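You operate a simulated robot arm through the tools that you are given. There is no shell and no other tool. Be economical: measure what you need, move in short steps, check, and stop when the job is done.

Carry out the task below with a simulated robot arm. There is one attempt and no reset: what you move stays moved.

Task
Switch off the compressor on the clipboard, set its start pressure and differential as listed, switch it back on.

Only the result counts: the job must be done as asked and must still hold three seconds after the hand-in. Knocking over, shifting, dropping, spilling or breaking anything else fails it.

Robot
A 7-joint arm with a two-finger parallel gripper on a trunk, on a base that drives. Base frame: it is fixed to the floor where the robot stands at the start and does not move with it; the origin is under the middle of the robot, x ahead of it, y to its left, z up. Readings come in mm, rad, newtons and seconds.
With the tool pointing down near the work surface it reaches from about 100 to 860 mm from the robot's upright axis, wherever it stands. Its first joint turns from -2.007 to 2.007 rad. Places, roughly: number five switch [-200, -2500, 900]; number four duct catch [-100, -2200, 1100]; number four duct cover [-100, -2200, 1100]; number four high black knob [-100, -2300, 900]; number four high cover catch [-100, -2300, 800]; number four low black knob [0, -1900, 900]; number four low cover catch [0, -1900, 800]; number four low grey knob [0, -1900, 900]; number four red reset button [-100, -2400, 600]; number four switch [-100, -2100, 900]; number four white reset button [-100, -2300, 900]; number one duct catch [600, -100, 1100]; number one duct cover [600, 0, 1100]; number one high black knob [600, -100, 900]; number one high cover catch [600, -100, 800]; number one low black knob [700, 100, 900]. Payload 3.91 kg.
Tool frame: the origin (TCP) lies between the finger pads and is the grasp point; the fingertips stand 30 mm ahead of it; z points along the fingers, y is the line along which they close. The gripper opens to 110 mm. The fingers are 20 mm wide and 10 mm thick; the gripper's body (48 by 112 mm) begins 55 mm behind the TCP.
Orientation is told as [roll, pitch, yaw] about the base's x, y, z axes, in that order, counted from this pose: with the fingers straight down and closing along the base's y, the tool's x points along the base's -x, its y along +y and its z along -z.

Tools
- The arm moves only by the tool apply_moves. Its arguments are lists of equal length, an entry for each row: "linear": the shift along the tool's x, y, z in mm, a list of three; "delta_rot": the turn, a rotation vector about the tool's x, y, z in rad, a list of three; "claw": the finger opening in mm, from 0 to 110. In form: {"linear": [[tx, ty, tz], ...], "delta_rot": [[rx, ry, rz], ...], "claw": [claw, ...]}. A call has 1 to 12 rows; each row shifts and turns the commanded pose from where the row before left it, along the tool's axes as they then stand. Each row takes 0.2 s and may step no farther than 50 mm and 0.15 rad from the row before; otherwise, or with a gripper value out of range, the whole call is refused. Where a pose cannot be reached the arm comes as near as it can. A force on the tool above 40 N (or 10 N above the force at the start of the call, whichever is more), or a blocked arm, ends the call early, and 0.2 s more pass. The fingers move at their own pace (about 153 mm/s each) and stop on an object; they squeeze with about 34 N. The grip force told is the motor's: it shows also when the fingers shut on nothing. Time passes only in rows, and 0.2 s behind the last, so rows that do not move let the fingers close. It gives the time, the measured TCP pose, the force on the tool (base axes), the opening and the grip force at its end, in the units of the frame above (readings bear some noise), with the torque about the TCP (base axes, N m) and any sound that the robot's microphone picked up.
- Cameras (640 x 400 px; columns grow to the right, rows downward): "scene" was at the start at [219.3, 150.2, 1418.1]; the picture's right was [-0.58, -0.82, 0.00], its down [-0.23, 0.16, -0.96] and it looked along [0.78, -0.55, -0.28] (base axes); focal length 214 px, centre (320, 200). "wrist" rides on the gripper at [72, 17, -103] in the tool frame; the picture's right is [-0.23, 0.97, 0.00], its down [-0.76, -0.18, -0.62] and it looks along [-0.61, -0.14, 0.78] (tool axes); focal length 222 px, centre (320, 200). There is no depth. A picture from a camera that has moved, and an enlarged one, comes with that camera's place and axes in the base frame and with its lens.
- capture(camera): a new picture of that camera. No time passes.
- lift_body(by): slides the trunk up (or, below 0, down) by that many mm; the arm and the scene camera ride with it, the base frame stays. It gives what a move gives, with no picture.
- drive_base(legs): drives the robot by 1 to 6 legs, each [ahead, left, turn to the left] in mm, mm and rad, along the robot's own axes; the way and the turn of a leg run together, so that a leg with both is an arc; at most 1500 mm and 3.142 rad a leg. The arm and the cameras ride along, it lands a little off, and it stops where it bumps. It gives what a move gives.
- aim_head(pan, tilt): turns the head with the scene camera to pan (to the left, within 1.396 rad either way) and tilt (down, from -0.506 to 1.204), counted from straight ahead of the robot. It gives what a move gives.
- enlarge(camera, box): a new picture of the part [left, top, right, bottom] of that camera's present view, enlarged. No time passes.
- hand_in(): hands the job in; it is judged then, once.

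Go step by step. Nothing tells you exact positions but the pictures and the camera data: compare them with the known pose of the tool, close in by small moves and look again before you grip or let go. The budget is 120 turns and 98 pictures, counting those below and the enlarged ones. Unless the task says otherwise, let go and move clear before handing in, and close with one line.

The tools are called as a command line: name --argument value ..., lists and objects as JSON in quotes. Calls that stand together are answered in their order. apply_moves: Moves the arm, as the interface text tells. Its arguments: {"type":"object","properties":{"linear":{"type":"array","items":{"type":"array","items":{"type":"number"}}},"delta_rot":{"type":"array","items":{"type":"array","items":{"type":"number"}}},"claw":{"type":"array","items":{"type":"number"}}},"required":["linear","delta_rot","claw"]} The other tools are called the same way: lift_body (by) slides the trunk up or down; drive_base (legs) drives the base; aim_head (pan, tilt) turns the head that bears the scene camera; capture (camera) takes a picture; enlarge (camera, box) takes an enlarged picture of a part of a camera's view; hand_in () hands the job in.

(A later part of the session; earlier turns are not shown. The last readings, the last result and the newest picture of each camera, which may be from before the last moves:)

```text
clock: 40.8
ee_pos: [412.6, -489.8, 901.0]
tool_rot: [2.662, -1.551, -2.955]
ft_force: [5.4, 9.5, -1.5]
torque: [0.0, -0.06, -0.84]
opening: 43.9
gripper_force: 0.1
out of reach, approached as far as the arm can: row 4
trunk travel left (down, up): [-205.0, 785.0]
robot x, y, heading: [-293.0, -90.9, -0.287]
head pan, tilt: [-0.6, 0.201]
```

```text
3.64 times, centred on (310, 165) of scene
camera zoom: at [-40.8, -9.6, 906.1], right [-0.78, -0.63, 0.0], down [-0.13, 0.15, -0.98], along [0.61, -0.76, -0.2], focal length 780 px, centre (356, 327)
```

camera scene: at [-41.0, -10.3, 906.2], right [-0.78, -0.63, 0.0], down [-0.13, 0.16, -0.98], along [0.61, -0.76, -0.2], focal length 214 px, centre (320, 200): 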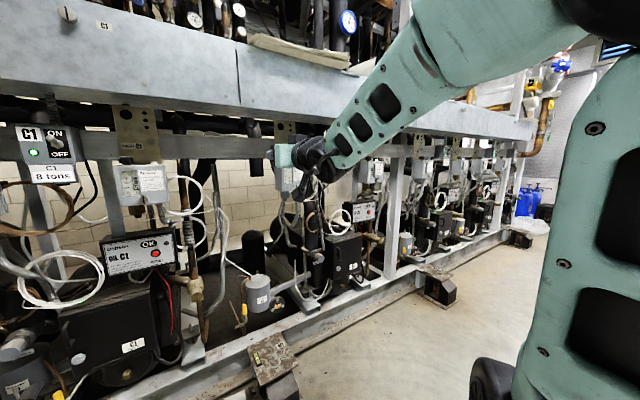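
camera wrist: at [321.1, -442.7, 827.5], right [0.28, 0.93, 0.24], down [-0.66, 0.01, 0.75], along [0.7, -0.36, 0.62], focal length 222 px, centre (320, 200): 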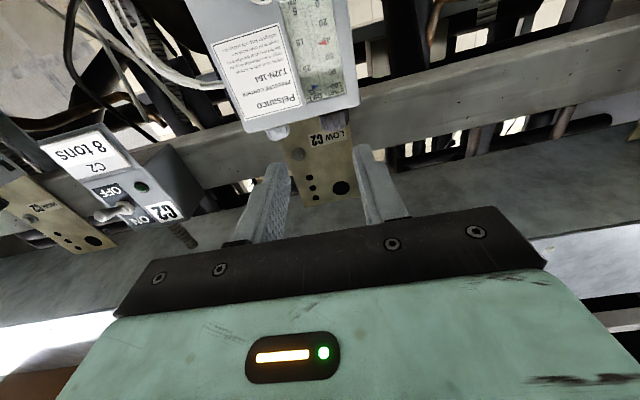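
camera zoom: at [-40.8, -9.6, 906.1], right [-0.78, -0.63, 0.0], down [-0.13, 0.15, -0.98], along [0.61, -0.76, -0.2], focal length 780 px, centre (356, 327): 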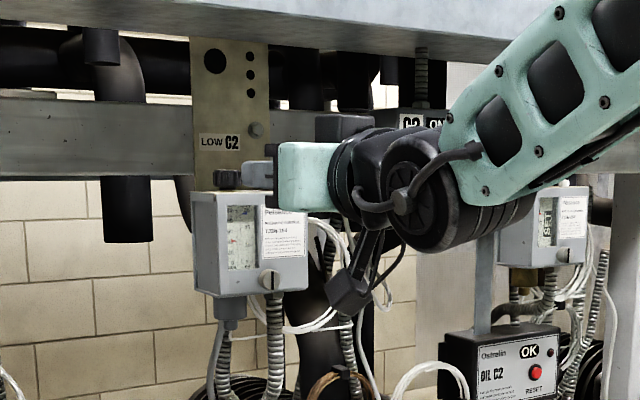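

There is a side force of about 11 N, so something touches. I retract a little and look at the arm against the duct.

apply_moves --linear '[[0, 0, -20], [0, 0, -10]]' --delta_rot '[[0, 0, 0], [0, 0, 0]]' --claw '[44, 44]'

capture --camera "scene"

```text
clock: 41.4
ee_pos: [403.8, -471.2, 898.8]
tool_rot: [3.107, -1.561, 2.895]
ft_force: [0.0, 0.1, 0.9]
torque: [0.0, -0.01, 0.01]
opening: 43.9
gripper_force: 0.0
trunk travel left (down, up): [-205.0, 785.0]
robot x, y, heading: [-295.2, -90.4, -0.297]
head pan, tilt: [-0.6, 0.201]
```

```text
57 pictures are left
camera scene: at [-40.9, -10.4, 906.3], right [-0.78, -0.63, 0.0], down [-0.12, 0.16, -0.98], along [0.61, -0.76, -0.2], focal length 214 px, centre (320, 200)
```

scene: 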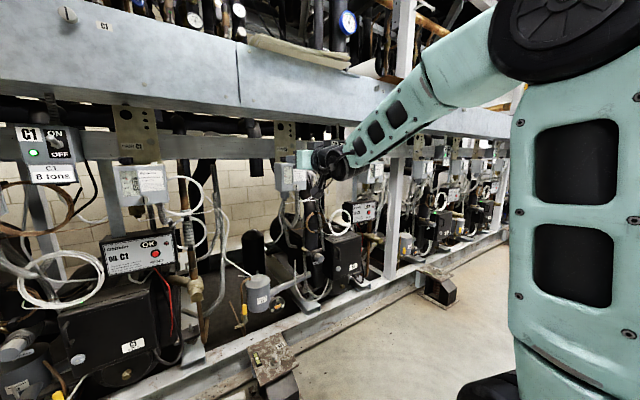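

It is free again and laterally aligned with the knob (about 114 mm ahead). I advance slowly and watch the force.

apply_moves --linear '[[0, 0, 12], [0, 0, 12], [0, 0, 12], [0, 0, 0]]' --delta_rot '[[0, 0, 0], [0, 0, 0], [0, 0, 0], [0, 0, 0]]' --claw '[44, 44, 44, 44]'

capture --camera "wrist"

```text
clock: 42.4
ee_pos: [435.7, -480.6, 900.3]
tool_rot: [3.108, -1.56, 2.896]
ft_force: [-0.3, 0.1, 0.4]
torque: [-0.03, 0.0, -0.05]
opening: 44.2
gripper_force: 0.1
trunk travel left (down, up): [-205.0, 785.0]
robot x, y, heading: [-294.0, -94.6, -0.294]
head pan, tilt: [-0.6, 0.201]
```

```text
56 pictures are left
camera wrist: at [342.7, -435.9, 826.7], right [0.27, 0.94, 0.23], down [-0.66, 0.0, 0.75], along [0.71, -0.35, 0.62], focal length 222 px, centre (320, 200)
```

wrist: 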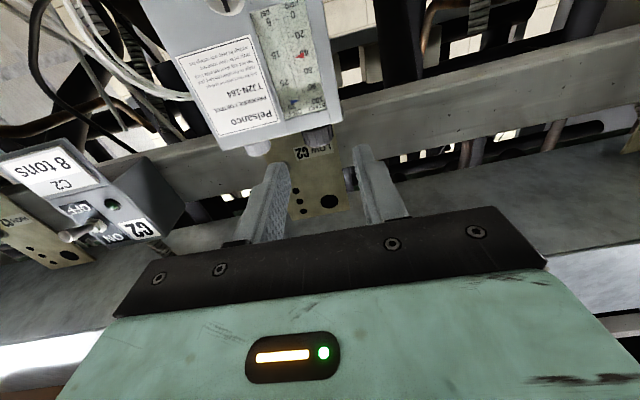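

No contact this time and the knob is centred between the fingers. I rise 3 mm and slide the fingers around the black knob.

apply_moves --linear '[[-3, -1, 13], [0, 0, 13], [0, 0, 13], [0, 0, 12], [0, 0, 12], [0, 0, 0]]' --delta_rot '[[0, 0, 0], [0, 0, 0], [0, 0, 0], [0, 0, 0], [0, 0, 0], [0, 0, 0]]' --claw '[44, 44, 44, 44, 44, 44]'

enlarge --camera "wrist" --box '[200, 0, 460, 240]'

enlarge --camera "scene" --box '[250, 120, 350, 200]'

```text
clock: 43.8
ee_pos: [496.3, -499.1, 902.6]
tool_rot: [3.097, -1.559, 2.907]
ft_force: [0.1, 0.4, 0.8]
torque: [-0.03, -0.01, -0.02]
opening: 44.1
gripper_force: 0.0
trunk travel left (down, up): [-205.0, 785.0]
robot x, y, heading: [-298.0, -92.4, -0.291]
head pan, tilt: [-0.6, 0.201]
```

```text
1.67 times, centred on (330, 120) of wrist
camera zoom: at [403.5, -455.6, 830.2], right [0.27, 0.94, 0.23], down [-0.66, 0.0, 0.75], along [0.71, -0.35, 0.62], focal length 370 px, centre (303, 333)
```

zoom: 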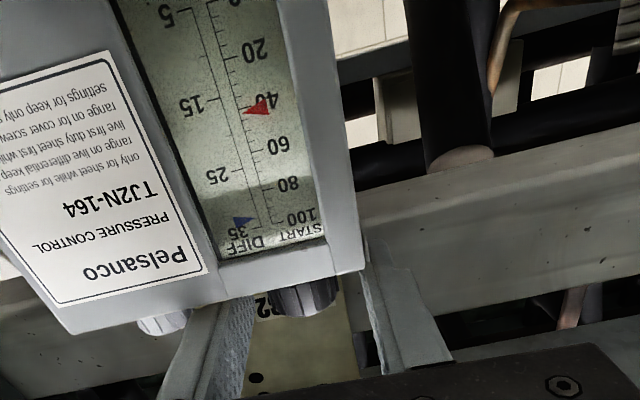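

```text
5.00 times, centred on (300, 160) of scene
camera zoom: at [-40.9, -10.3, 906.3], right [-0.78, -0.63, 0.0], down [-0.12, 0.16, -0.98], along [0.61, -0.76, -0.2], focal length 1072 px, centre (420, 400)
```

zoom: 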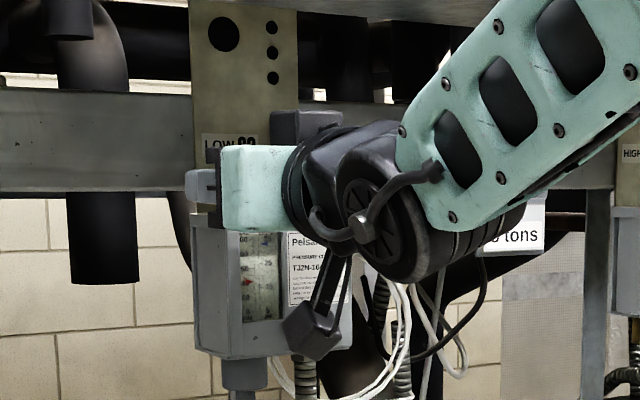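

The window reads START ≈ 41, DIFF ≈ 33, and the black knob is centred between the fingers. I close on it.

apply_moves --linear '[[0, 0, 0], [0, 0, 0], [0, 0, 0]]' --delta_rot '[[0, 0, 0], [0, 0, 0], [0, 0, 0]]' --claw '[32, 24, 20]'

enlarge --camera "wrist" --box '[200, 0, 460, 240]'

```text
clock: 44.6
ee_pos: [496.4, -499.7, 903.8]
tool_rot: [3.116, -1.56, 2.888]
ft_force: [1.2, 1.9, -0.2]
torque: [0.07, -0.04, 0.04]
opening: 24.0
gripper_force: 45.4
trunk travel left (down, up): [-205.0, 785.0]
robot x, y, heading: [-296.7, -93.7, -0.296]
head pan, tilt: [-0.6, 0.201]
```

```text
1.67 times, centred on (330, 120) of wrist
camera zoom: at [403.6, -455.0, 830.1], right [0.27, 0.94, 0.23], down [-0.66, 0.0, 0.75], along [0.71, -0.35, 0.62], focal length 370 px, centre (303, 333)
```

zoom: 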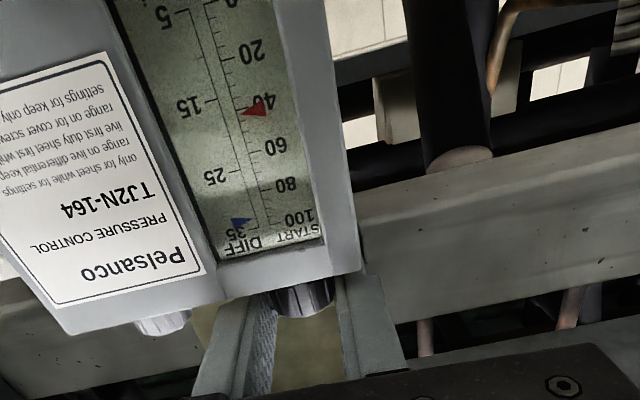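

Gripped at 24 mm. I turn the knob a little clockwise (from above) about its own axis and watch the pointer.

apply_moves --linear '[[0, 1.8, 0.1], [0, 1.8, 0.1], [0, 1.8, 0.1], [0, 0, 0]]' --delta_rot '[[0.1, 0, 0], [0.1, 0, 0], [0.1, 0, 0], [0, 0, 0]]' --claw '[20, 20, 20, 20]'

enlarge --camera "wrist" --box '[200, 0, 460, 240]'

```text
clock: 44.9
ee_pos: [498.8, -499.8, 901.9]
tool_rot: [2.22, -1.544, -2.544]
ft_force: [-14.2, 8.1, 6.2]
torque: [0.1, 0.83, 0.07]
opening: 24.2
gripper_force: 44.6
out of reach, approached as far as the arm can: row 1
trunk travel left (down, up): [-205.0, 785.0]
robot x, y, heading: [-294.5, -89.9, -0.29]
head pan, tilt: [-0.6, 0.201]
stopped in row 1: the force on the tool passed its limit at 44 N (the readings are from after the stop); the commanded pose is now the measured one
```

```text
1.67 times, centred on (330, 120) of wrist
camera zoom: at [407.8, -449.5, 830.0], right [0.3, 0.92, 0.25], down [-0.66, 0.02, 0.75], along [0.68, -0.39, 0.62], focal length 370 px, centre (303, 333)
```

zoom: 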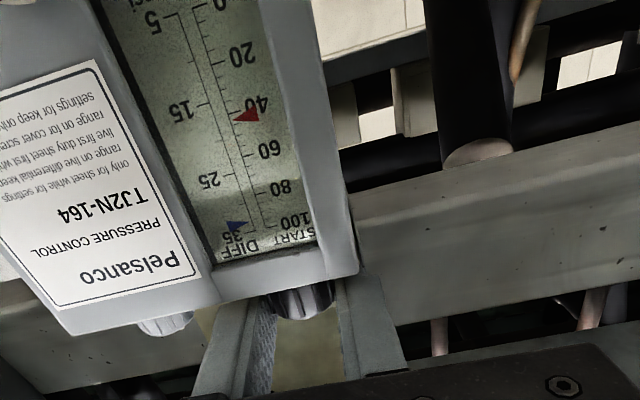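

The arm balks at that turn direction. I relax and try the opposite turn to learn the direction and the reach.

apply_moves --linear '[[0, -0.9, 0], [0, -0.9, 0], [0, -0.9, 0], [0, -0.9, 0], [0, -0.9, 0], [0, -0.9, 0], [0, 0, 0]]' --delta_rot '[[-0.05, 0, 0], [-0.05, 0, 0], [-0.05, 0, 0], [-0.05, 0, 0], [-0.05, 0, 0], [-0.05, 0, 0], [0, 0, 0]]' --claw '[20, 20, 20, 20, 20, 20, 20]'

enlarge --camera "wrist" --box '[200, 0, 460, 240]'

```text
clock: 46.5
ee_pos: [498.3, -502.6, 902.2]
tool_rot: [2.511, -1.541, -2.532]
ft_force: [-1.6, 25.3, 16.1]
torque: [0.4, -0.13, 0.32]
opening: 23.9
gripper_force: 45.5
trunk travel left (down, up): [-205.0, 785.0]
robot x, y, heading: [-301.2, -92.8, -0.293]
head pan, tilt: [-0.6, 0.201]
```

```text
1.67 times, centred on (330, 120) of wrist
camera zoom: at [397.6, -482.7, 829.1], right [0.01, 0.97, 0.24], down [-0.64, -0.18, 0.74], along [0.77, -0.17, 0.62], focal length 370 px, centre (303, 333)
```

zoom: 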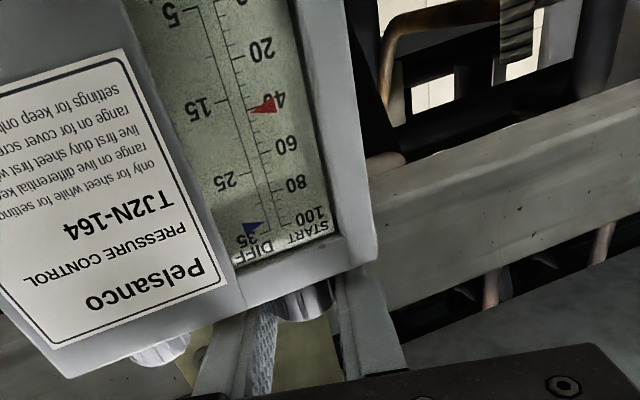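

I zoom strongly on the scale to measure the pointer.

enlarge --camera "wrist" --box '[260, 0, 360, 110]'

```text
3.64 times, centred on (310, 55) of wrist
camera zoom: at [397.6, -482.7, 829.1], right [0.01, 0.97, 0.24], down [-0.64, -0.18, 0.74], along [0.77, -0.17, 0.62], focal length 808 px, centre (356, 727)
```

zoom: 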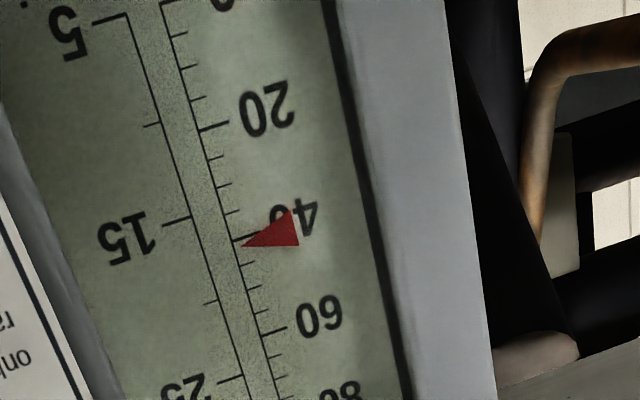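

The pointer still reads about 41, so the knob has not truly turned. The label on the box may explain it; I read it.

capture --camera "wrist"

enlarge --camera "wrist" --box '[180, 20, 340, 220]'

```text
49 pictures are left
camera wrist: at [397.6, -482.7, 829.1], right [0.01, 0.97, 0.24], down [-0.64, -0.18, 0.74], along [0.77, -0.17, 0.62], focal length 222 px, centre (320, 200)
```

wrist: 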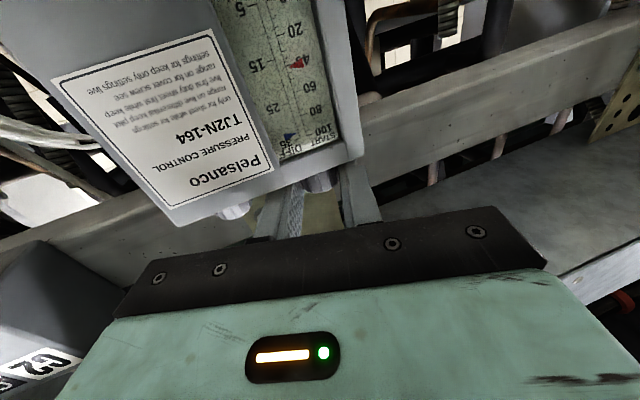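

```text
2.00 times, centred on (260, 120) of wrist
camera zoom: at [397.6, -482.7, 829.1], right [0.01, 0.97, 0.24], down [-0.64, -0.18, 0.74], along [0.77, -0.17, 0.62], focal length 444 px, centre (440, 360)
```

zoom: 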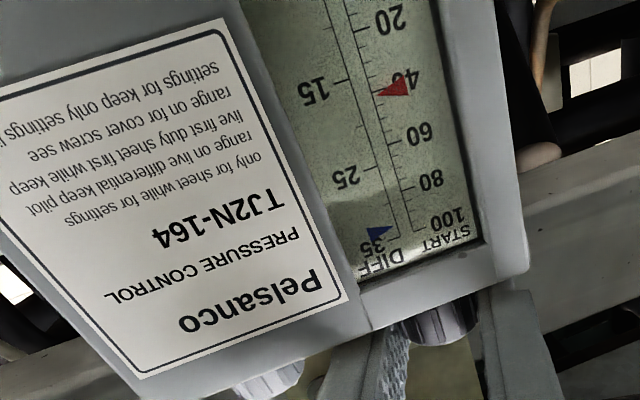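

The label is filler text; the knob may be multi-turn. I relieve the side load and turn farther counter-clockwise to measure the ratio.

apply_moves --linear '[[-1.2, 1.2, 0], [0, -1.2, 0], [0, -1.2, 0], [0, -1.2, 0], [0, -1.2, 0], [0, -1.2, 0], [0, 0, 0]]' --delta_rot '[[0, 0, 0], [-0.08, 0, 0], [-0.08, 0, 0], [-0.08, 0, 0], [-0.08, 0, 0], [-0.08, 0, 0], [0, 0, 0]]' --claw '[20, 20, 20, 20, 20, 20, 20]'

enlarge --camera "wrist" --box '[240, 0, 400, 200]'

```text
clock: 48.1
ee_pos: [498.6, -506.8, 902.6]
tool_rot: [2.861, -1.546, -2.479]
ft_force: [-6.7, 29.9, 8.8]
torque: [0.27, 0.43, 0.26]
opening: 23.9
gripper_force: 45.3
trunk travel left (down, up): [-205.0, 785.0]
robot x, y, heading: [-294.5, -93.4, -0.294]
head pan, tilt: [-0.6, 0.201]
```

```text
2.00 times, centred on (320, 100) of wrist
camera zoom: at [398.8, -528.4, 828.5], right [-0.37, 0.9, 0.23], down [-0.53, -0.41, 0.75], along [0.77, 0.15, 0.62], focal length 444 px, centre (320, 400)
```

zoom: 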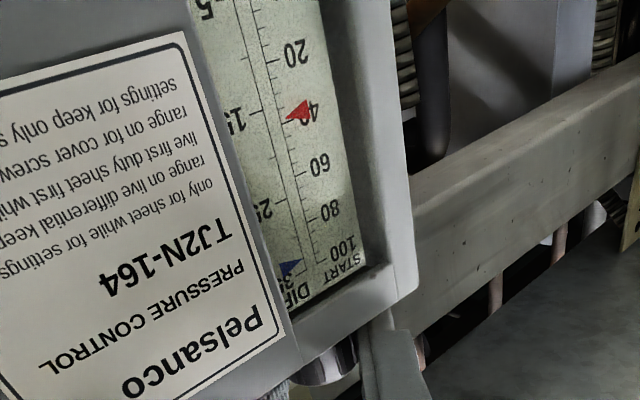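

enlarge --camera "wrist" --box '[270, 0, 360, 100]'

```text
4.00 times, centred on (315, 50) of wrist
camera zoom: at [398.8, -528.4, 828.5], right [-0.37, 0.9, 0.23], down [-0.53, -0.41, 0.75], along [0.77, 0.15, 0.62], focal length 888 px, centre (340, 800)
```

zoom: 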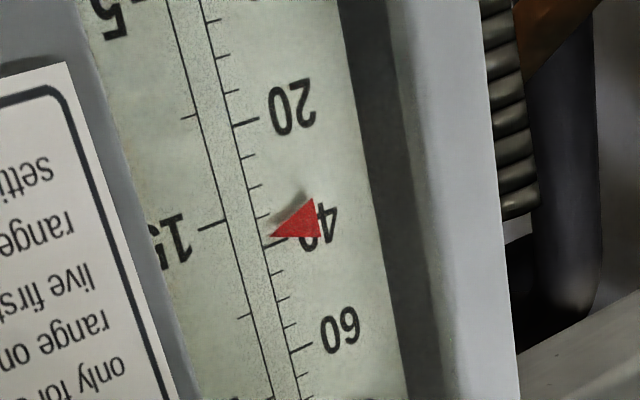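

Counter-clockwise lowers START (≈39 now), so clockwise raises it. I turn clockwise back to the starting yaw, returning to the gripped pose.

apply_moves --linear '[[-0.5, 1.5, -0.3], [-0.5, 0.9, -0.3], [0, 0.9, -0.3], [0, 0.9, -0.3], [0, 0.8, -0.3], [0, 0.8, -0.3], [0, 0.8, -0.2], [0, 0.5, 0], [0, 0, 0]]' --delta_rot '[[0.05, 0, 0], [0.08, 0, 0], [0.08, 0, 0], [0.08, 0, 0], [0.08, 0, 0], [0.08, 0, 0], [0.08, 0, 0], [0.07, 0, 0], [0, 0, 0]]' --claw '[20, 20, 20, 20, 20, 20, 20, 20, 20]'

enlarge --camera "wrist" --box '[260, 0, 360, 110]'

```text
clock: 50.1
ee_pos: [497.7, -500.0, 903.5]
tool_rot: [2.204, -1.546, -2.424]
ft_force: [26.4, 19.6, 1.8]
torque: [-0.13, -1.36, 0.26]
opening: 24.0
gripper_force: 44.5
trunk travel left (down, up): [-205.0, 785.0]
robot x, y, heading: [-299.2, -93.4, -0.294]
head pan, tilt: [-0.6, 0.201]
```

```text
3.64 times, centred on (310, 55) of wrist
camera zoom: at [402.4, -460.4, 829.3], right [0.21, 0.95, 0.25], down [-0.66, -0.05, 0.75], along [0.72, -0.32, 0.62], focal length 808 px, centre (356, 727)
```

zoom: 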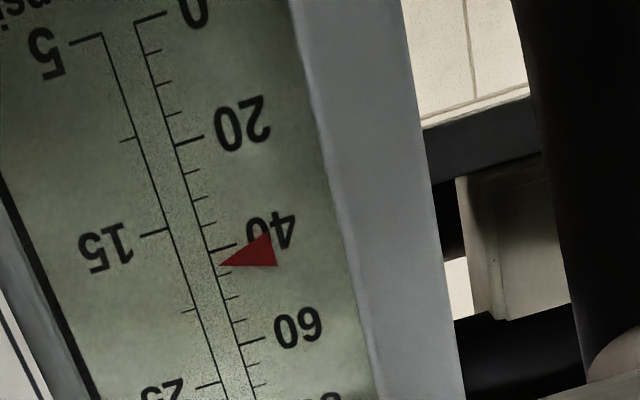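

CW turning 0.6 rad raised START by about 3.6 psi (now ≈42.4), so roughly 6 psi/rad. I regrip: open slightly, swing back CCW around the knob, close, and turn CW again.

apply_moves --linear '[[0, 0, 0], [0, -1.57, 0.12], [0, -1.57, 0.12], [0, -1.57, 0.12], [0, -1.57, 0.12], [0, 0, 0], [0, 0, 0], [0, 1.57, 0.12], [0, 1.57, 0.12], [0, 1.57, 0.12], [0, 1.4, 0.1], [0, 0, 0]]' --delta_rot '[[0, 0, 0], [-0.15, 0, 0], [-0.15, 0, 0], [-0.15, 0, 0], [-0.15, 0, 0], [0, 0, 0], [0, 0, 0], [0.15, 0, 0], [0.15, 0, 0], [0.15, 0, 0], [0.14, 0, 0], [0, 0, 0]]' --claw '[36, 36, 36, 36, 36, 20, 20, 20, 20, 20, 20, 20]'

enlarge --camera "wrist" --box '[260, 0, 360, 110]'

```text
clock: 52.7
ee_pos: [497.3, -502.8, 903.4]
tool_rot: [2.244, -1.546, -2.455]
ft_force: [3.8, 18.8, 2.5]
torque: [0.21, -0.09, 0.23]
opening: 29.6
gripper_force: 9.5
trunk travel left (down, up): [-205.0, 785.0]
robot x, y, heading: [-293.6, -89.7, -0.29]
head pan, tilt: [-0.6, 0.201]
```

```text
3.64 times, centred on (310, 55) of wrist
camera zoom: at [401.1, -463.6, 830.6], right [0.2, 0.95, 0.25], down [-0.66, -0.05, 0.75], along [0.72, -0.31, 0.62], focal length 808 px, centre (356, 727)
```

zoom: 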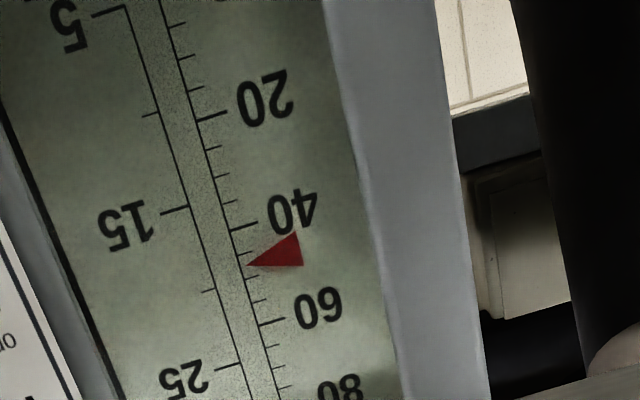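

START reads ≈47 now, but the opening shows 29.6, so I check the grip.

apply_moves --linear '[[0, 0, 0]]' --delta_rot '[[0, 0, 0]]' --claw '[20]'

enlarge --camera "wrist" --box '[200, 0, 460, 240]'

```text
clock: 53.1
ee_pos: [496.4, -503.9, 903.8]
tool_rot: [2.239, -1.548, -2.453]
ft_force: [5.0, 19.8, 1.7]
torque: [0.23, 0.01, 0.22]
opening: 30.2
gripper_force: 10.4
trunk travel left (down, up): [-205.0, 785.0]
robot x, y, heading: [-294.5, -91.0, -0.29]
head pan, tilt: [-0.6, 0.201]
```

```text
1.67 times, centred on (330, 120) of wrist
camera zoom: at [401.0, -463.9, 830.6], right [0.2, 0.95, 0.25], down [-0.66, -0.05, 0.75], along [0.72, -0.31, 0.62], focal length 370 px, centre (303, 333)
```

zoom: 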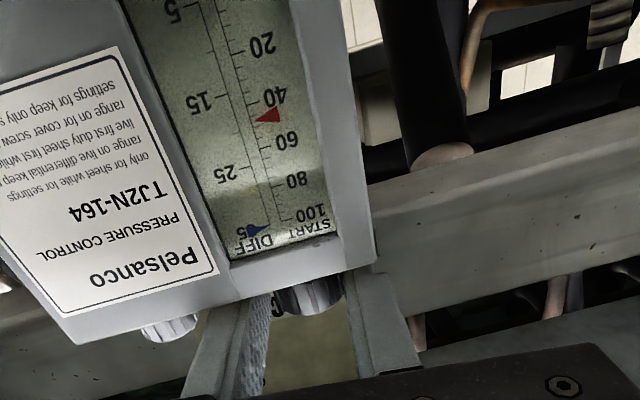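

The tool sits about 3 mm too far right of the knob, so only one finger bears. I open, recentre by 3.5 mm, then regrip with a fresh swing.

apply_moves --linear '[[0, 0, 0], [0, 3.5, 0], [0, 0, 0], [0, -1.57, 0.12], [0, -1.57, 0.12], [0, -1.57, 0.12], [0, -1.57, 0.12], [0, 0, 0], [0, 0, 0]]' --delta_rot '[[0, 0, 0], [0, 0, 0], [0, 0, 0], [-0.15, 0, 0], [-0.15, 0, 0], [-0.15, 0, 0], [-0.15, 0, 0], [0, 0, 0], [0, 0, 0]]' --claw '[38, 38, 38, 38, 38, 38, 38, 38, 38]'

enlarge --camera "wrist" --box '[200, 0, 460, 240]'

```text
clock: 55.1
ee_pos: [495.1, -507.0, 904.1]
tool_rot: [2.846, -1.545, -2.46]
ft_force: [-10.8, 10.2, 0.6]
torque: [0.08, 0.13, -0.45]
opening: 31.2
gripper_force: 0.0
trunk travel left (down, up): [-205.0, 785.0]
robot x, y, heading: [-294.8, -90.2, -0.293]
head pan, tilt: [-0.6, 0.201]
```

```text
1.67 times, centred on (330, 120) of wrist
camera zoom: at [396.3, -528.8, 829.7], right [-0.37, 0.9, 0.23], down [-0.53, -0.41, 0.75], along [0.77, 0.15, 0.62], focal length 370 px, centre (303, 333)
```

zoom: 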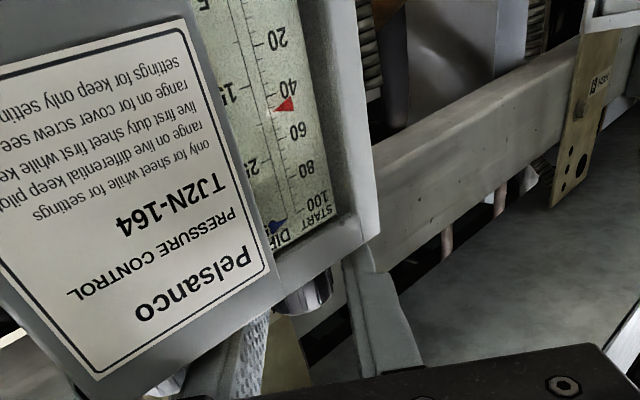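

The right finger probably brushes the grey knob at this yaw, so I'll use a smaller swing. I back the yaw off a little while open, then close and read.

apply_moves --linear '[[0, 1.5, 0], [0, 0, 0], [0, 0, 0], [0, 0, 0]]' --delta_rot '[[0.15, 0, 0], [0, 0, 0], [0, 0, 0], [0, 0, 0]]' --claw '[30, 30, 20, 20]'

enlarge --camera "wrist" --box '[230, 0, 390, 190]'

```text
clock: 56.1
ee_pos: [496.6, -504.4, 903.5]
tool_rot: [2.658, -1.547, -2.425]
ft_force: [-3.0, 4.7, -2.6]
torque: [-0.06, 0.36, 0.01]
opening: 24.1
gripper_force: 44.7
trunk travel left (down, up): [-205.0, 785.0]
robot x, y, heading: [-293.5, -92.5, -0.288]
head pan, tilt: [-0.6, 0.201]
```

```text
2.11 times, centred on (310, 95) of wrist
camera zoom: at [393.8, -512.2, 828.8], right [-0.23, 0.94, 0.24], down [-0.58, -0.33, 0.75], along [0.78, 0.03, 0.62], focal length 468 px, centre (341, 421)
```

zoom: 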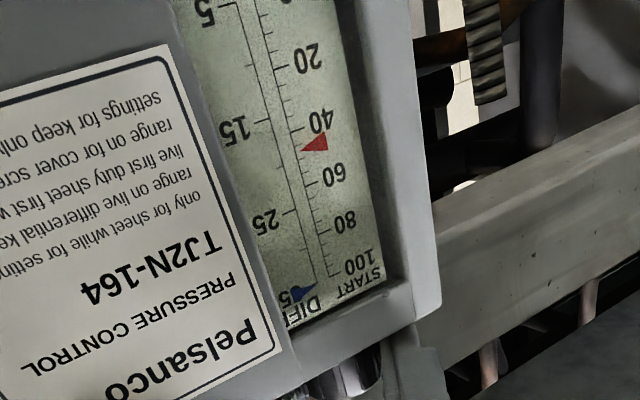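

Well centred now (low force, opening 24), START ≈47. I turn CW by 0.38 rad and read.

apply_moves --linear '[[0, 0.9, 0], [0, 0.9, 0], [0, 0.9, 0], [0, 0.9, 0], [0, 0, 0]]' --delta_rot '[[0.095, 0, 0], [0.095, 0, 0], [0.095, 0, 0], [0.095, 0, 0], [0, 0, 0]]' --claw '[20, 20, 20, 20, 20]'

enlarge --camera "wrist" --box '[260, 0, 360, 110]'

```text
clock: 57.3
ee_pos: [495.7, -502.3, 903.0]
tool_rot: [2.214, -1.548, -2.361]
ft_force: [-16.7, 14.7, -9.7]
torque: [0.26, 0.41, 0.14]
opening: 24.2
gripper_force: 44.8
trunk travel left (down, up): [-205.0, 785.0]
robot x, y, heading: [-296.9, -87.4, -0.293]
head pan, tilt: [-0.6, 0.201]
```

```text
3.64 times, centred on (310, 55) of wrist
camera zoom: at [398.1, -468.3, 829.7], right [0.14, 0.96, 0.25], down [-0.65, -0.1, 0.75], along [0.74, -0.26, 0.61], focal length 808 px, centre (356, 727)
```

zoom: 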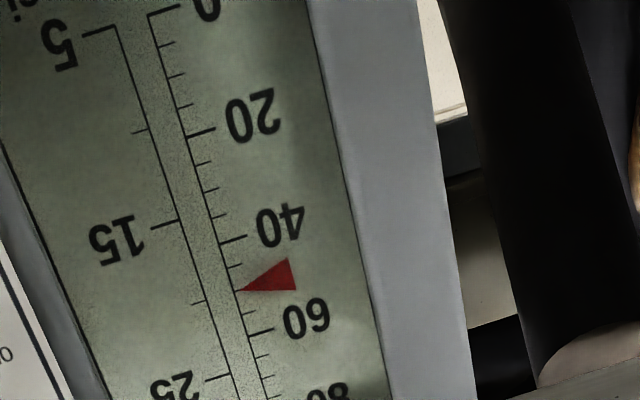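

START reads ≈49.7. I release, back out straight, and verify both pointers.

apply_moves --linear '[[0, 0, 0], [0, 0, 0], [0, 0, -15], [0, 0, -20], [0, 0, -25], [0, 0, 0]]' --delta_rot '[[0, 0, 0], [0, 0, 0], [0, 0, 0], [0, 0, 0], [0, 0, 0], [0, 0, 0]]' --claw '[36, 36, 36, 36, 36, 36]'

enlarge --camera "wrist" --box '[250, 0, 370, 140]'

enlarge --camera "scene" --box '[265, 150, 325, 200]'

```text
clock: 58.7
ee_pos: [436.7, -494.0, 902.7]
tool_rot: [2.3, -1.547, -2.445]
ft_force: [-0.3, 0.3, 0.2]
torque: [-0.01, -0.02, 0.01]
opening: 36.1
gripper_force: 0.1
trunk travel left (down, up): [-205.0, 785.0]
robot x, y, heading: [-295.3, -87.1, -0.293]
head pan, tilt: [-0.6, 0.201]
```

```text
2.86 times, centred on (310, 70) of wrist
camera zoom: at [339.7, -461.0, 828.7], right [0.14, 0.96, 0.25], down [-0.66, -0.1, 0.75], along [0.74, -0.26, 0.62], focal length 635 px, centre (349, 571)
```

zoom: 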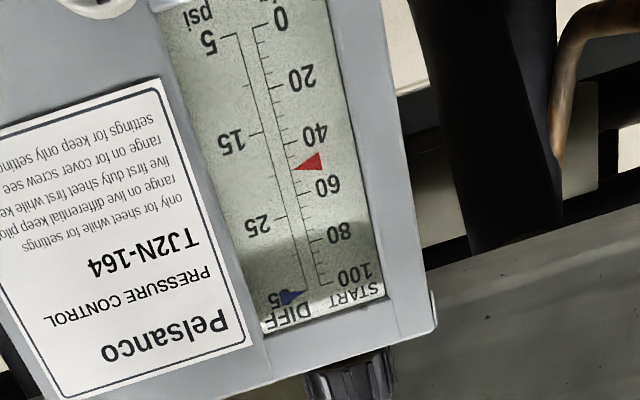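

```text
8.00 times, centred on (295, 175) of scene
camera zoom: at [-41.2, -9.6, 906.3], right [-0.78, -0.63, 0.0], down [-0.13, 0.16, -0.98], along [0.61, -0.76, -0.2], focal length 1716 px, centre (520, 400)
```

zoom: 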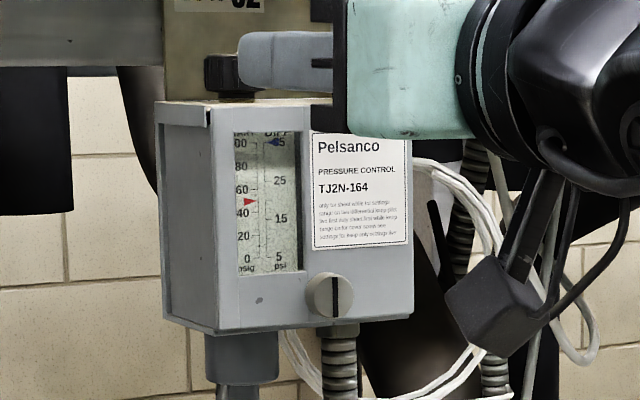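

START ≈49.5 from both cameras. Now the grey DIFF knob (≈34, need 25): I shift 49 mm right and inspect before entering.

apply_moves --linear '[[0.8, -25, 0], [0.8, -24.3, 0], [0, 0, 15], [0, 0, 0]]' --delta_rot '[[0, 0, 0], [0, 0, 0], [0, 0, 0], [0, 0, 0]]' --claw '[38, 38, 38, 38]'

capture --camera "wrist"

```text
clock: 59.7
ee_pos: [445.0, -544.5, 900.8]
tool_rot: [2.291, -1.545, -2.437]
ft_force: [0.8, 0.5, -0.6]
torque: [0.04, 0.0, -0.02]
opening: 38.0
gripper_force: 0.0
trunk travel left (down, up): [-205.0, 785.0]
robot x, y, heading: [-293.5, -90.7, -0.29]
head pan, tilt: [-0.6, 0.201]
```

```text
37 pictures are left
camera wrist: at [347.3, -511.3, 827.5], right [0.14, 0.96, 0.25], down [-0.66, -0.1, 0.75], along [0.74, -0.26, 0.62], focal length 222 px, centre (320, 200)
```

wrist: 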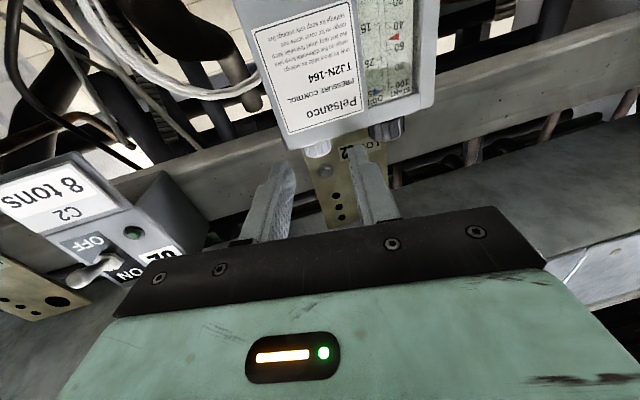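

The grey knob lies between the fingers. I slide forward 32 mm and close on it.

apply_moves --linear '[[0, 0, 11], [0, 0, 11], [0, 0, 10], [0, 0, 0], [0, 0, 0], [0, 0, 0]]' --delta_rot '[[0, 0, 0], [0, 0, 0], [0, 0, 0], [0, 0, 0], [0, 0, 0], [0, 0, 0]]' --claw '[38, 38, 38, 38, 24, 12]'

enlarge --camera "wrist" --box '[240, 0, 440, 200]'

```text
clock: 61.1
ee_pos: [475.9, -549.5, 901.4]
tool_rot: [2.273, -1.546, -2.423]
ft_force: [3.7, -6.0, 1.1]
torque: [-0.06, -0.03, -0.08]
opening: 20.3
gripper_force: 44.7
trunk travel left (down, up): [-205.0, 785.0]
robot x, y, heading: [-295.8, -91.2, -0.288]
head pan, tilt: [-0.6, 0.201]
```

```text
2.00 times, centred on (340, 100) of wrist
camera zoom: at [378.5, -516.8, 827.5], right [0.14, 0.96, 0.25], down [-0.66, -0.1, 0.75], along [0.74, -0.27, 0.62], focal length 444 px, centre (280, 400)
```

zoom: 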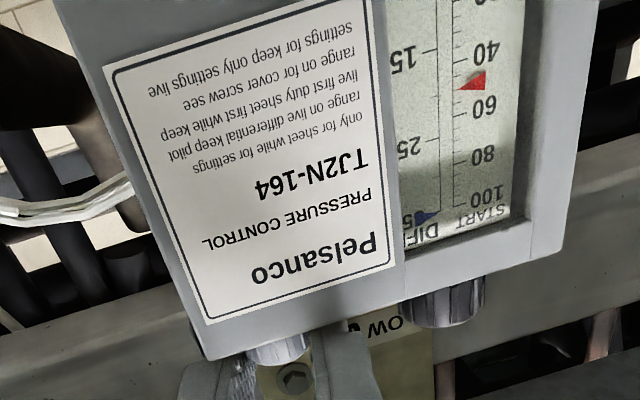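

Gripped (20 mm). I turn CCW 0.8 rad and read DIFF.

apply_moves --linear '[[0, -1.2, 0.06], [0, -1.2, 0.06], [0, -1.2, 0.06], [0, -1.2, 0.06], [0, -1.2, 0.06], [0, -1.2, 0.06], [0, -1.2, 0.06], [0, -1.2, 0.06], [0, 0, 0]]' --delta_rot '[[-0.1, 0, 0], [-0.1, 0, 0], [-0.1, 0, 0], [-0.1, 0, 0], [-0.1, 0, 0], [-0.1, 0, 0], [-0.1, 0, 0], [-0.1, 0, 0], [0, 0, 0]]' --claw '[12, 12, 12, 12, 12, 12, 12, 12, 12]'

capture --camera "wrist"

enlarge --camera "scene" --box '[265, 150, 325, 200]'

```text
clock: 63.0
ee_pos: [479.0, -561.3, 901.7]
tool_rot: [-3.096, -1.544, -2.548]
ft_force: [7.0, -4.5, 0.7]
torque: [0.05, -0.08, -0.1]
opening: 20.3
gripper_force: 45.4
trunk travel left (down, up): [-205.0, 785.0]
robot x, y, heading: [-296.5, -89.7, -0.292]
head pan, tilt: [-0.6, 0.201]
stopped in row 9: the force on the tool passed its limit at 43 N (the readings are from after the stop); the commanded pose is now the measured one
```

```text
35 pictures are left
camera wrist: at [388.0, -609.0, 825.7], right [-0.59, 0.78, 0.23], down [-0.41, -0.53, 0.75], along [0.7, 0.34, 0.63], focal length 222 px, centre (320, 200)
```

wrist: 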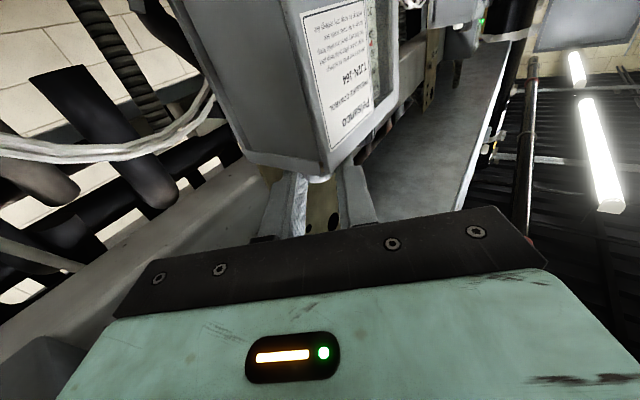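

```text
8.00 times, centred on (295, 175) of scene
camera zoom: at [-40.8, -10.1, 906.1], right [-0.78, -0.63, 0.0], down [-0.13, 0.16, -0.98], along [0.61, -0.76, -0.2], focal length 1716 px, centre (520, 400)
```

zoom: 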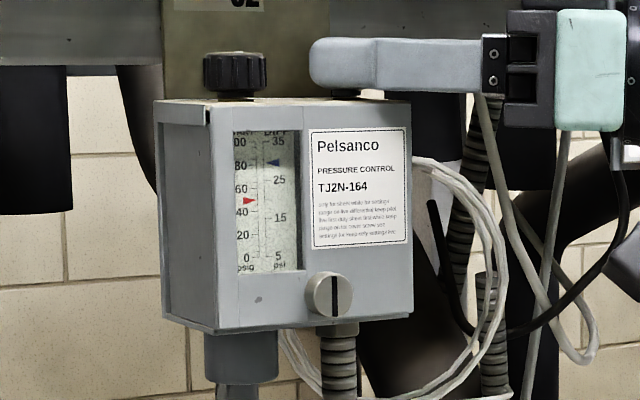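

DIFF fell to ≈29.7 (about 5.5 psi/rad), START still ≈49.6. I open, swing back CW 0.8 rad around the grey knob, and regrip.

apply_moves --linear '[[0, 0, 0], [0, 0, 0], [0, 2.0, 0.13], [0, 2.0, 0.13], [0, 2.0, 0.13], [0, 2.0, 0.13], [0, 2.0, 0.13], [0, 2.0, 0.13], [0, 0, 0], [0, 0, 0], [0, 0, 0]]' --delta_rot '[[0, 0, 0], [0, 0, 0], [0.133, 0, 0], [0.133, 0, 0], [0.133, 0, 0], [0.133, 0, 0], [0.133, 0, 0], [0.133, 0, 0], [0, 0, 0], [0, 0, 0], [0, 0, 0]]' --claw '[33, 33, 33, 33, 33, 33, 33, 33, 24, 12, 12]'

enlarge --camera "wrist" --box '[240, 0, 440, 200]'

```text
clock: 65.5
ee_pos: [476.5, -549.9, 900.8]
tool_rot: [2.394, -1.547, -2.552]
ft_force: [-5.5, 4.7, -1.0]
torque: [0.06, 0.54, 0.06]
opening: 20.4
gripper_force: 45.2
trunk travel left (down, up): [-205.0, 785.0]
robot x, y, heading: [-296.6, -94.3, -0.289]
head pan, tilt: [-0.6, 0.201]
```

```text
2.00 times, centred on (340, 100) of wrist
camera zoom: at [378.2, -515.9, 826.4], right [0.15, 0.96, 0.24], down [-0.66, -0.09, 0.75], along [0.74, -0.27, 0.62], focal length 444 px, centre (280, 400)
```

zoom: 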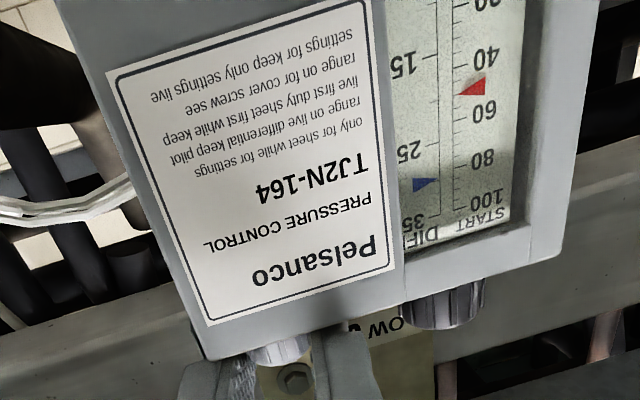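

DIFF ≈29.6, grip good. I turn CCW 0.76 rad.

apply_moves --linear '[[0, -1.4, 0.07], [0, -1.4, 0.07], [0, -1.4, 0.07], [0, -1.4, 0.07], [0, -1.4, 0.07], [0, -1.4, 0.07], [0, -1.4, 0.07], [0, -1.4, 0.07], [0, 0, 0]]' --delta_rot '[[-0.095, 0, 0], [-0.095, 0, 0], [-0.095, 0, 0], [-0.095, 0, 0], [-0.095, 0, 0], [-0.095, 0, 0], [-0.095, 0, 0], [-0.095, 0, 0], [0, 0, 0]]' --claw '[12, 12, 12, 12, 12, 12, 12, 12, 12]'

enlarge --camera "scene" --box '[275, 155, 315, 190]'

```text
clock: 67.5
ee_pos: [478.3, -560.2, 900.2]
tool_rot: [3.124, -1.544, -2.523]
ft_force: [8.8, -6.5, -10.0]
torque: [-0.04, -0.23, -0.13]
opening: 20.5
gripper_force: 45.2
trunk travel left (down, up): [-205.0, 785.0]
robot x, y, heading: [-294.7, -92.0, -0.291]
head pan, tilt: [-0.6, 0.201]
```

```text
11.43 times, centred on (295, 172) of scene
camera zoom: at [-40.3, -10.4, 906.2], right [-0.78, -0.63, 0.0], down [-0.13, 0.16, -0.98], along [0.61, -0.76, -0.2], focal length 2451 px, centre (606, 514)
```

zoom: 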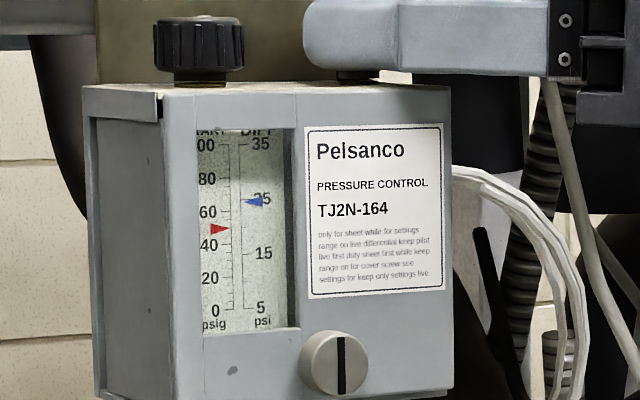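

Both pointers now look right (≈25 and ≈49.5). I release, back straight out, and verify from the wrist camera.

apply_moves --linear '[[0, 0, 0], [0, 0, 0], [0, 0, -15], [0, 0, -20], [0, 0, -30], [0, 12, -10], [0, 12, 0], [0, 12, 0], [0, 12, 0]]' --delta_rot '[[0, 0, 0], [0, 0, 0], [0, 0, 0], [0, 0, 0], [0, 0, 0], [0.15, 0, 0], [0.15, 0, 0], [0.15, 0, 0], [0.15, 0, 0]]' --claw '[33, 33, 33, 33, 33, 33, 33, 33, 33]'

capture --camera "wrist"

enlarge --camera "scene" --box '[275, 155, 315, 190]'

```text
clock: 69.5
ee_pos: [397.2, -559.9, 898.1]
tool_rot: [2.557, -1.546, -2.554]
ft_force: [0.6, -0.6, 0.3]
torque: [0.0, -0.02, 0.04]
opening: 33.0
gripper_force: 0.0
trunk travel left (down, up): [-205.0, 785.0]
robot x, y, heading: [-297.7, -94.6, -0.293]
head pan, tilt: [-0.6, 0.201]
```

```text
31 pictures are left
camera wrist: at [296.7, -541.5, 824.6], right [0.0, 0.97, 0.24], down [-0.64, -0.19, 0.75], along [0.77, -0.15, 0.62], focal length 222 px, centre (320, 200)
```

wrist: 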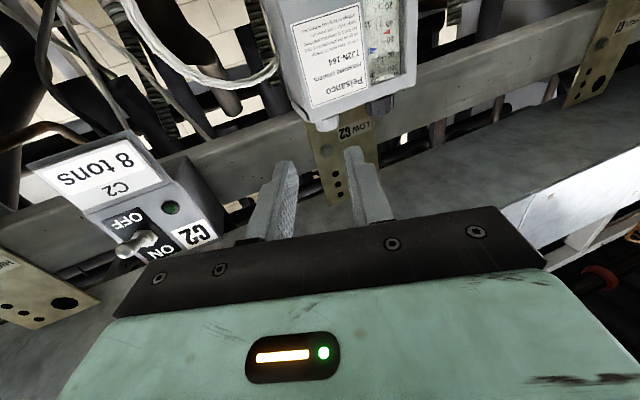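

```text
11.43 times, centred on (295, 172) of scene
camera zoom: at [-40.9, -10.2, 906.3], right [-0.78, -0.63, 0.0], down [-0.13, 0.16, -0.98], along [0.61, -0.76, -0.2], focal length 2451 px, centre (606, 514)
```

zoom: 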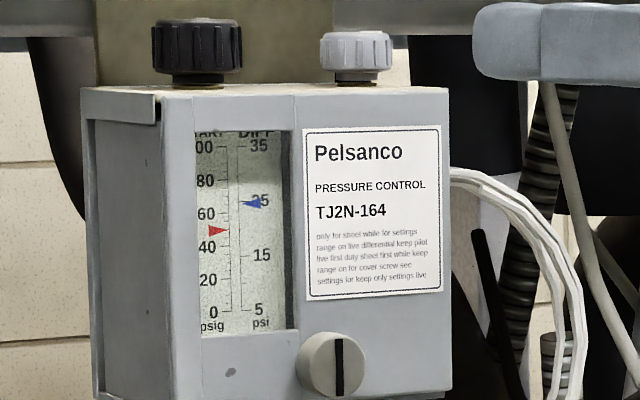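

enlarge --camera "wrist" --box '[360, 0, 420, 90]'

```text
4.44 times, centred on (390, 45) of wrist
camera zoom: at [296.7, -541.5, 824.6], right [0.0, 0.97, 0.24], down [-0.64, -0.19, 0.75], along [0.77, -0.15, 0.62], focal length 987 px, centre (9, 889)
```

zoom: 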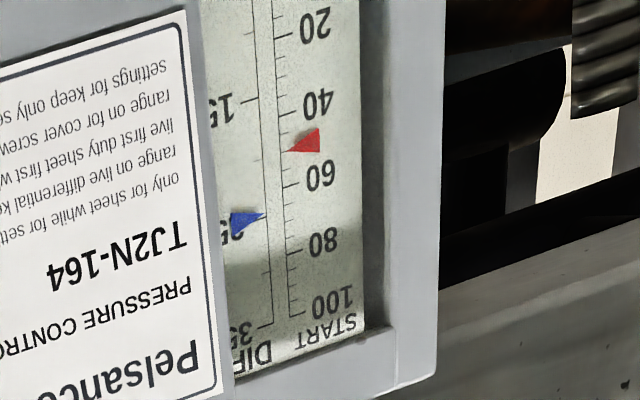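

Settings confirmed: START ≈50, DIFF ≈25. Now I retract, close the fingers and drive right so I can push C2's toggle up to ON.

apply_moves --linear '[[0, 0, -30], [0, 0, -30]]' --delta_rot '[[0, 0, 0], [0, 0, 0]]' --claw '[10, 0]'

drive_base --legs '[[0, -160, 0]]'

apply_moves --linear '[[0, 3, 0], [0, 3, 0], [0, 0, 0]]' --delta_rot '[[0.13, 0, 0], [0.13, 0, 0], [0, 0, 0]]' --claw '[0, 0, 0]'

capture --camera "wrist"

```text
clock: 70.0
ee_pos: [337.9, -558.1, 899.7]
tool_rot: [2.548, -1.548, -2.544]
ft_force: [0.2, 0.0, 0.5]
torque: [0.01, 0.02, 0.03]
opening: 0.2
gripper_force: 33.7
trunk travel left (down, up): [-205.0, 785.0]
robot x, y, heading: [-294.6, -92.5, -0.295]
head pan, tilt: [-0.6, 0.201]
```

```text
clock: 71.5
ee_pos: [290.1, -712.8, 899.3]
tool_rot: [2.56, -1.546, -2.561]
ft_force: [-0.4, -0.6, -0.3]
torque: [-0.01, -0.04, 0.02]
opening: 0.0
gripper_force: 33.7
trunk travel left (down, up): [-205.0, 785.0]
robot x, y, heading: [-342.7, -240.9, -0.301]
head pan, tilt: [-0.6, 0.201]
```

```text
clock: 72.3
ee_pos: [291.1, -707.0, 898.7]
tool_rot: [2.275, -1.546, -2.535]
ft_force: [-0.1, 0.1, -0.6]
torque: [0.03, 0.07, 0.01]
opening: 0.0
gripper_force: 33.8
trunk travel left (down, up): [-205.0, 785.0]
robot x, y, heading: [-344.0, -244.6, -0.297]
head pan, tilt: [-0.6, 0.201]
```

```text
28 pictures are left
camera wrist: at [197.8, -662.8, 826.5], right [0.25, 0.94, 0.25], down [-0.66, -0.02, 0.75], along [0.71, -0.35, 0.62], focal length 222 px, centre (320, 200)
```

wrist: 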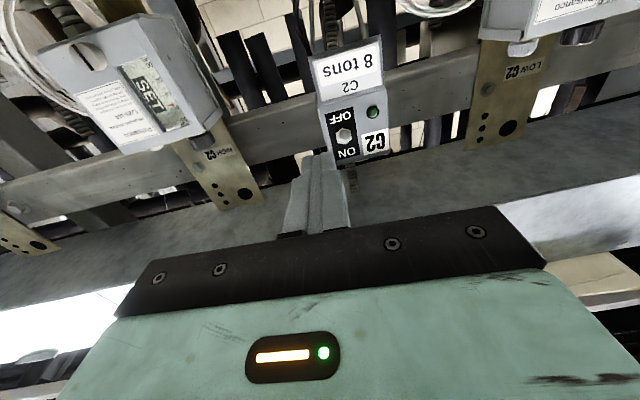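

The toggle is ahead and 25 mm left. I line up below it and approach to 27 mm short.

apply_moves --linear '[[6, 25, 0], [0, 0, 30], [0, 0, 30], [0, 0, 0]]' --delta_rot '[[0, 0, 0], [0, 0, 0], [0, 0, 0], [0, 0, 0]]' --claw '[0, 0, 0, 0]'

enlarge --camera "wrist" --box '[220, 0, 420, 220]'

enlarge --camera "scene" --box '[240, 110, 380, 220]'

```text
clock: 73.3
ee_pos: [355.4, -697.2, 898.0]
tool_rot: [2.291, -1.548, -2.555]
ft_force: [-0.4, 0.8, -0.3]
torque: [-0.02, 0.0, -0.01]
opening: 0.0
gripper_force: 33.4
trunk travel left (down, up): [-205.0, 785.0]
robot x, y, heading: [-339.9, -240.4, -0.296]
head pan, tilt: [-0.6, 0.201]
```

```text
1.82 times, centred on (320, 110) of wrist
camera zoom: at [262.7, -653.8, 824.1], right [0.25, 0.94, 0.25], down [-0.66, -0.02, 0.75], along [0.71, -0.35, 0.62], focal length 404 px, centre (320, 364)
```

zoom: 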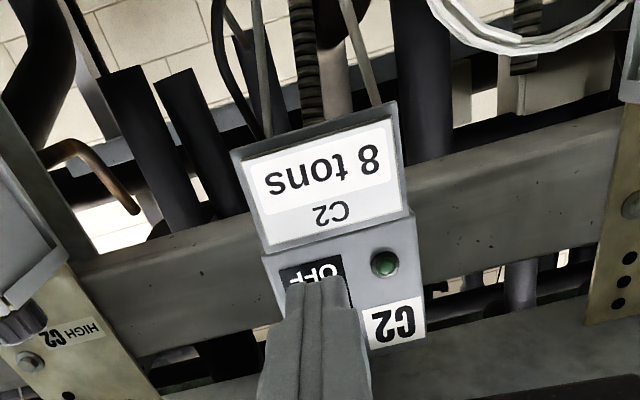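

```text
3.64 times, centred on (310, 165) of scene
camera zoom: at [-86.7, -162.7, 906.3], right [-0.78, -0.62, 0.0], down [-0.12, 0.16, -0.98], along [0.61, -0.77, -0.2], focal length 780 px, centre (356, 327)
```

zoom: 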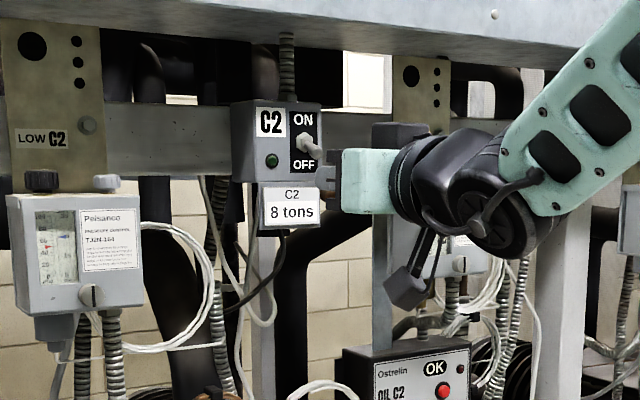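

I lower 5 mm, shift 3.5 mm right, advance 28 mm beneath the lever, then push up.

apply_moves --linear '[[5, -3.5, 0], [0.5, 0, 14], [0.5, 0, 14], [0, 0, 0]]' --delta_rot '[[0, 0, 0], [0, 0, 0], [0, 0, 0], [0, 0, 0]]' --claw '[0, 0, 0, 0]'

enlarge --camera "scene" --box '[270, 120, 340, 175]'

```text
clock: 74.3
ee_pos: [381.2, -709.1, 890.3]
tool_rot: [2.299, -1.544, -2.56]
ft_force: [-0.1, 0.2, 0.4]
torque: [0.0, 0.01, 0.02]
opening: 0.0
gripper_force: 34.0
trunk travel left (down, up): [-205.0, 785.0]
robot x, y, heading: [-339.6, -245.4, -0.296]
head pan, tilt: [-0.6, 0.201]
```

```text
7.27 times, centred on (305, 148) of scene
camera zoom: at [-86.7, -162.7, 906.3], right [-0.78, -0.62, 0.0], down [-0.12, 0.16, -0.98], along [0.61, -0.77, -0.2], focal length 1560 px, centre (429, 582)
```

zoom: 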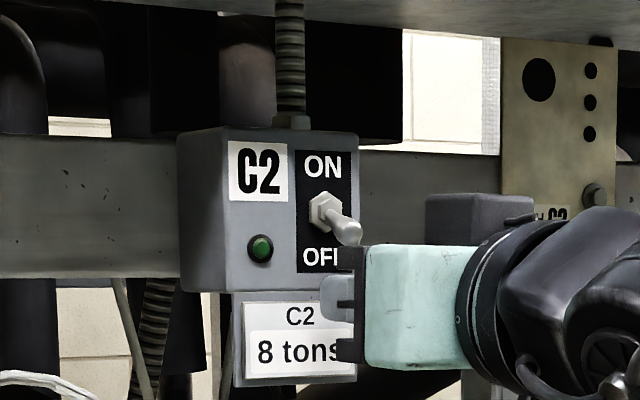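

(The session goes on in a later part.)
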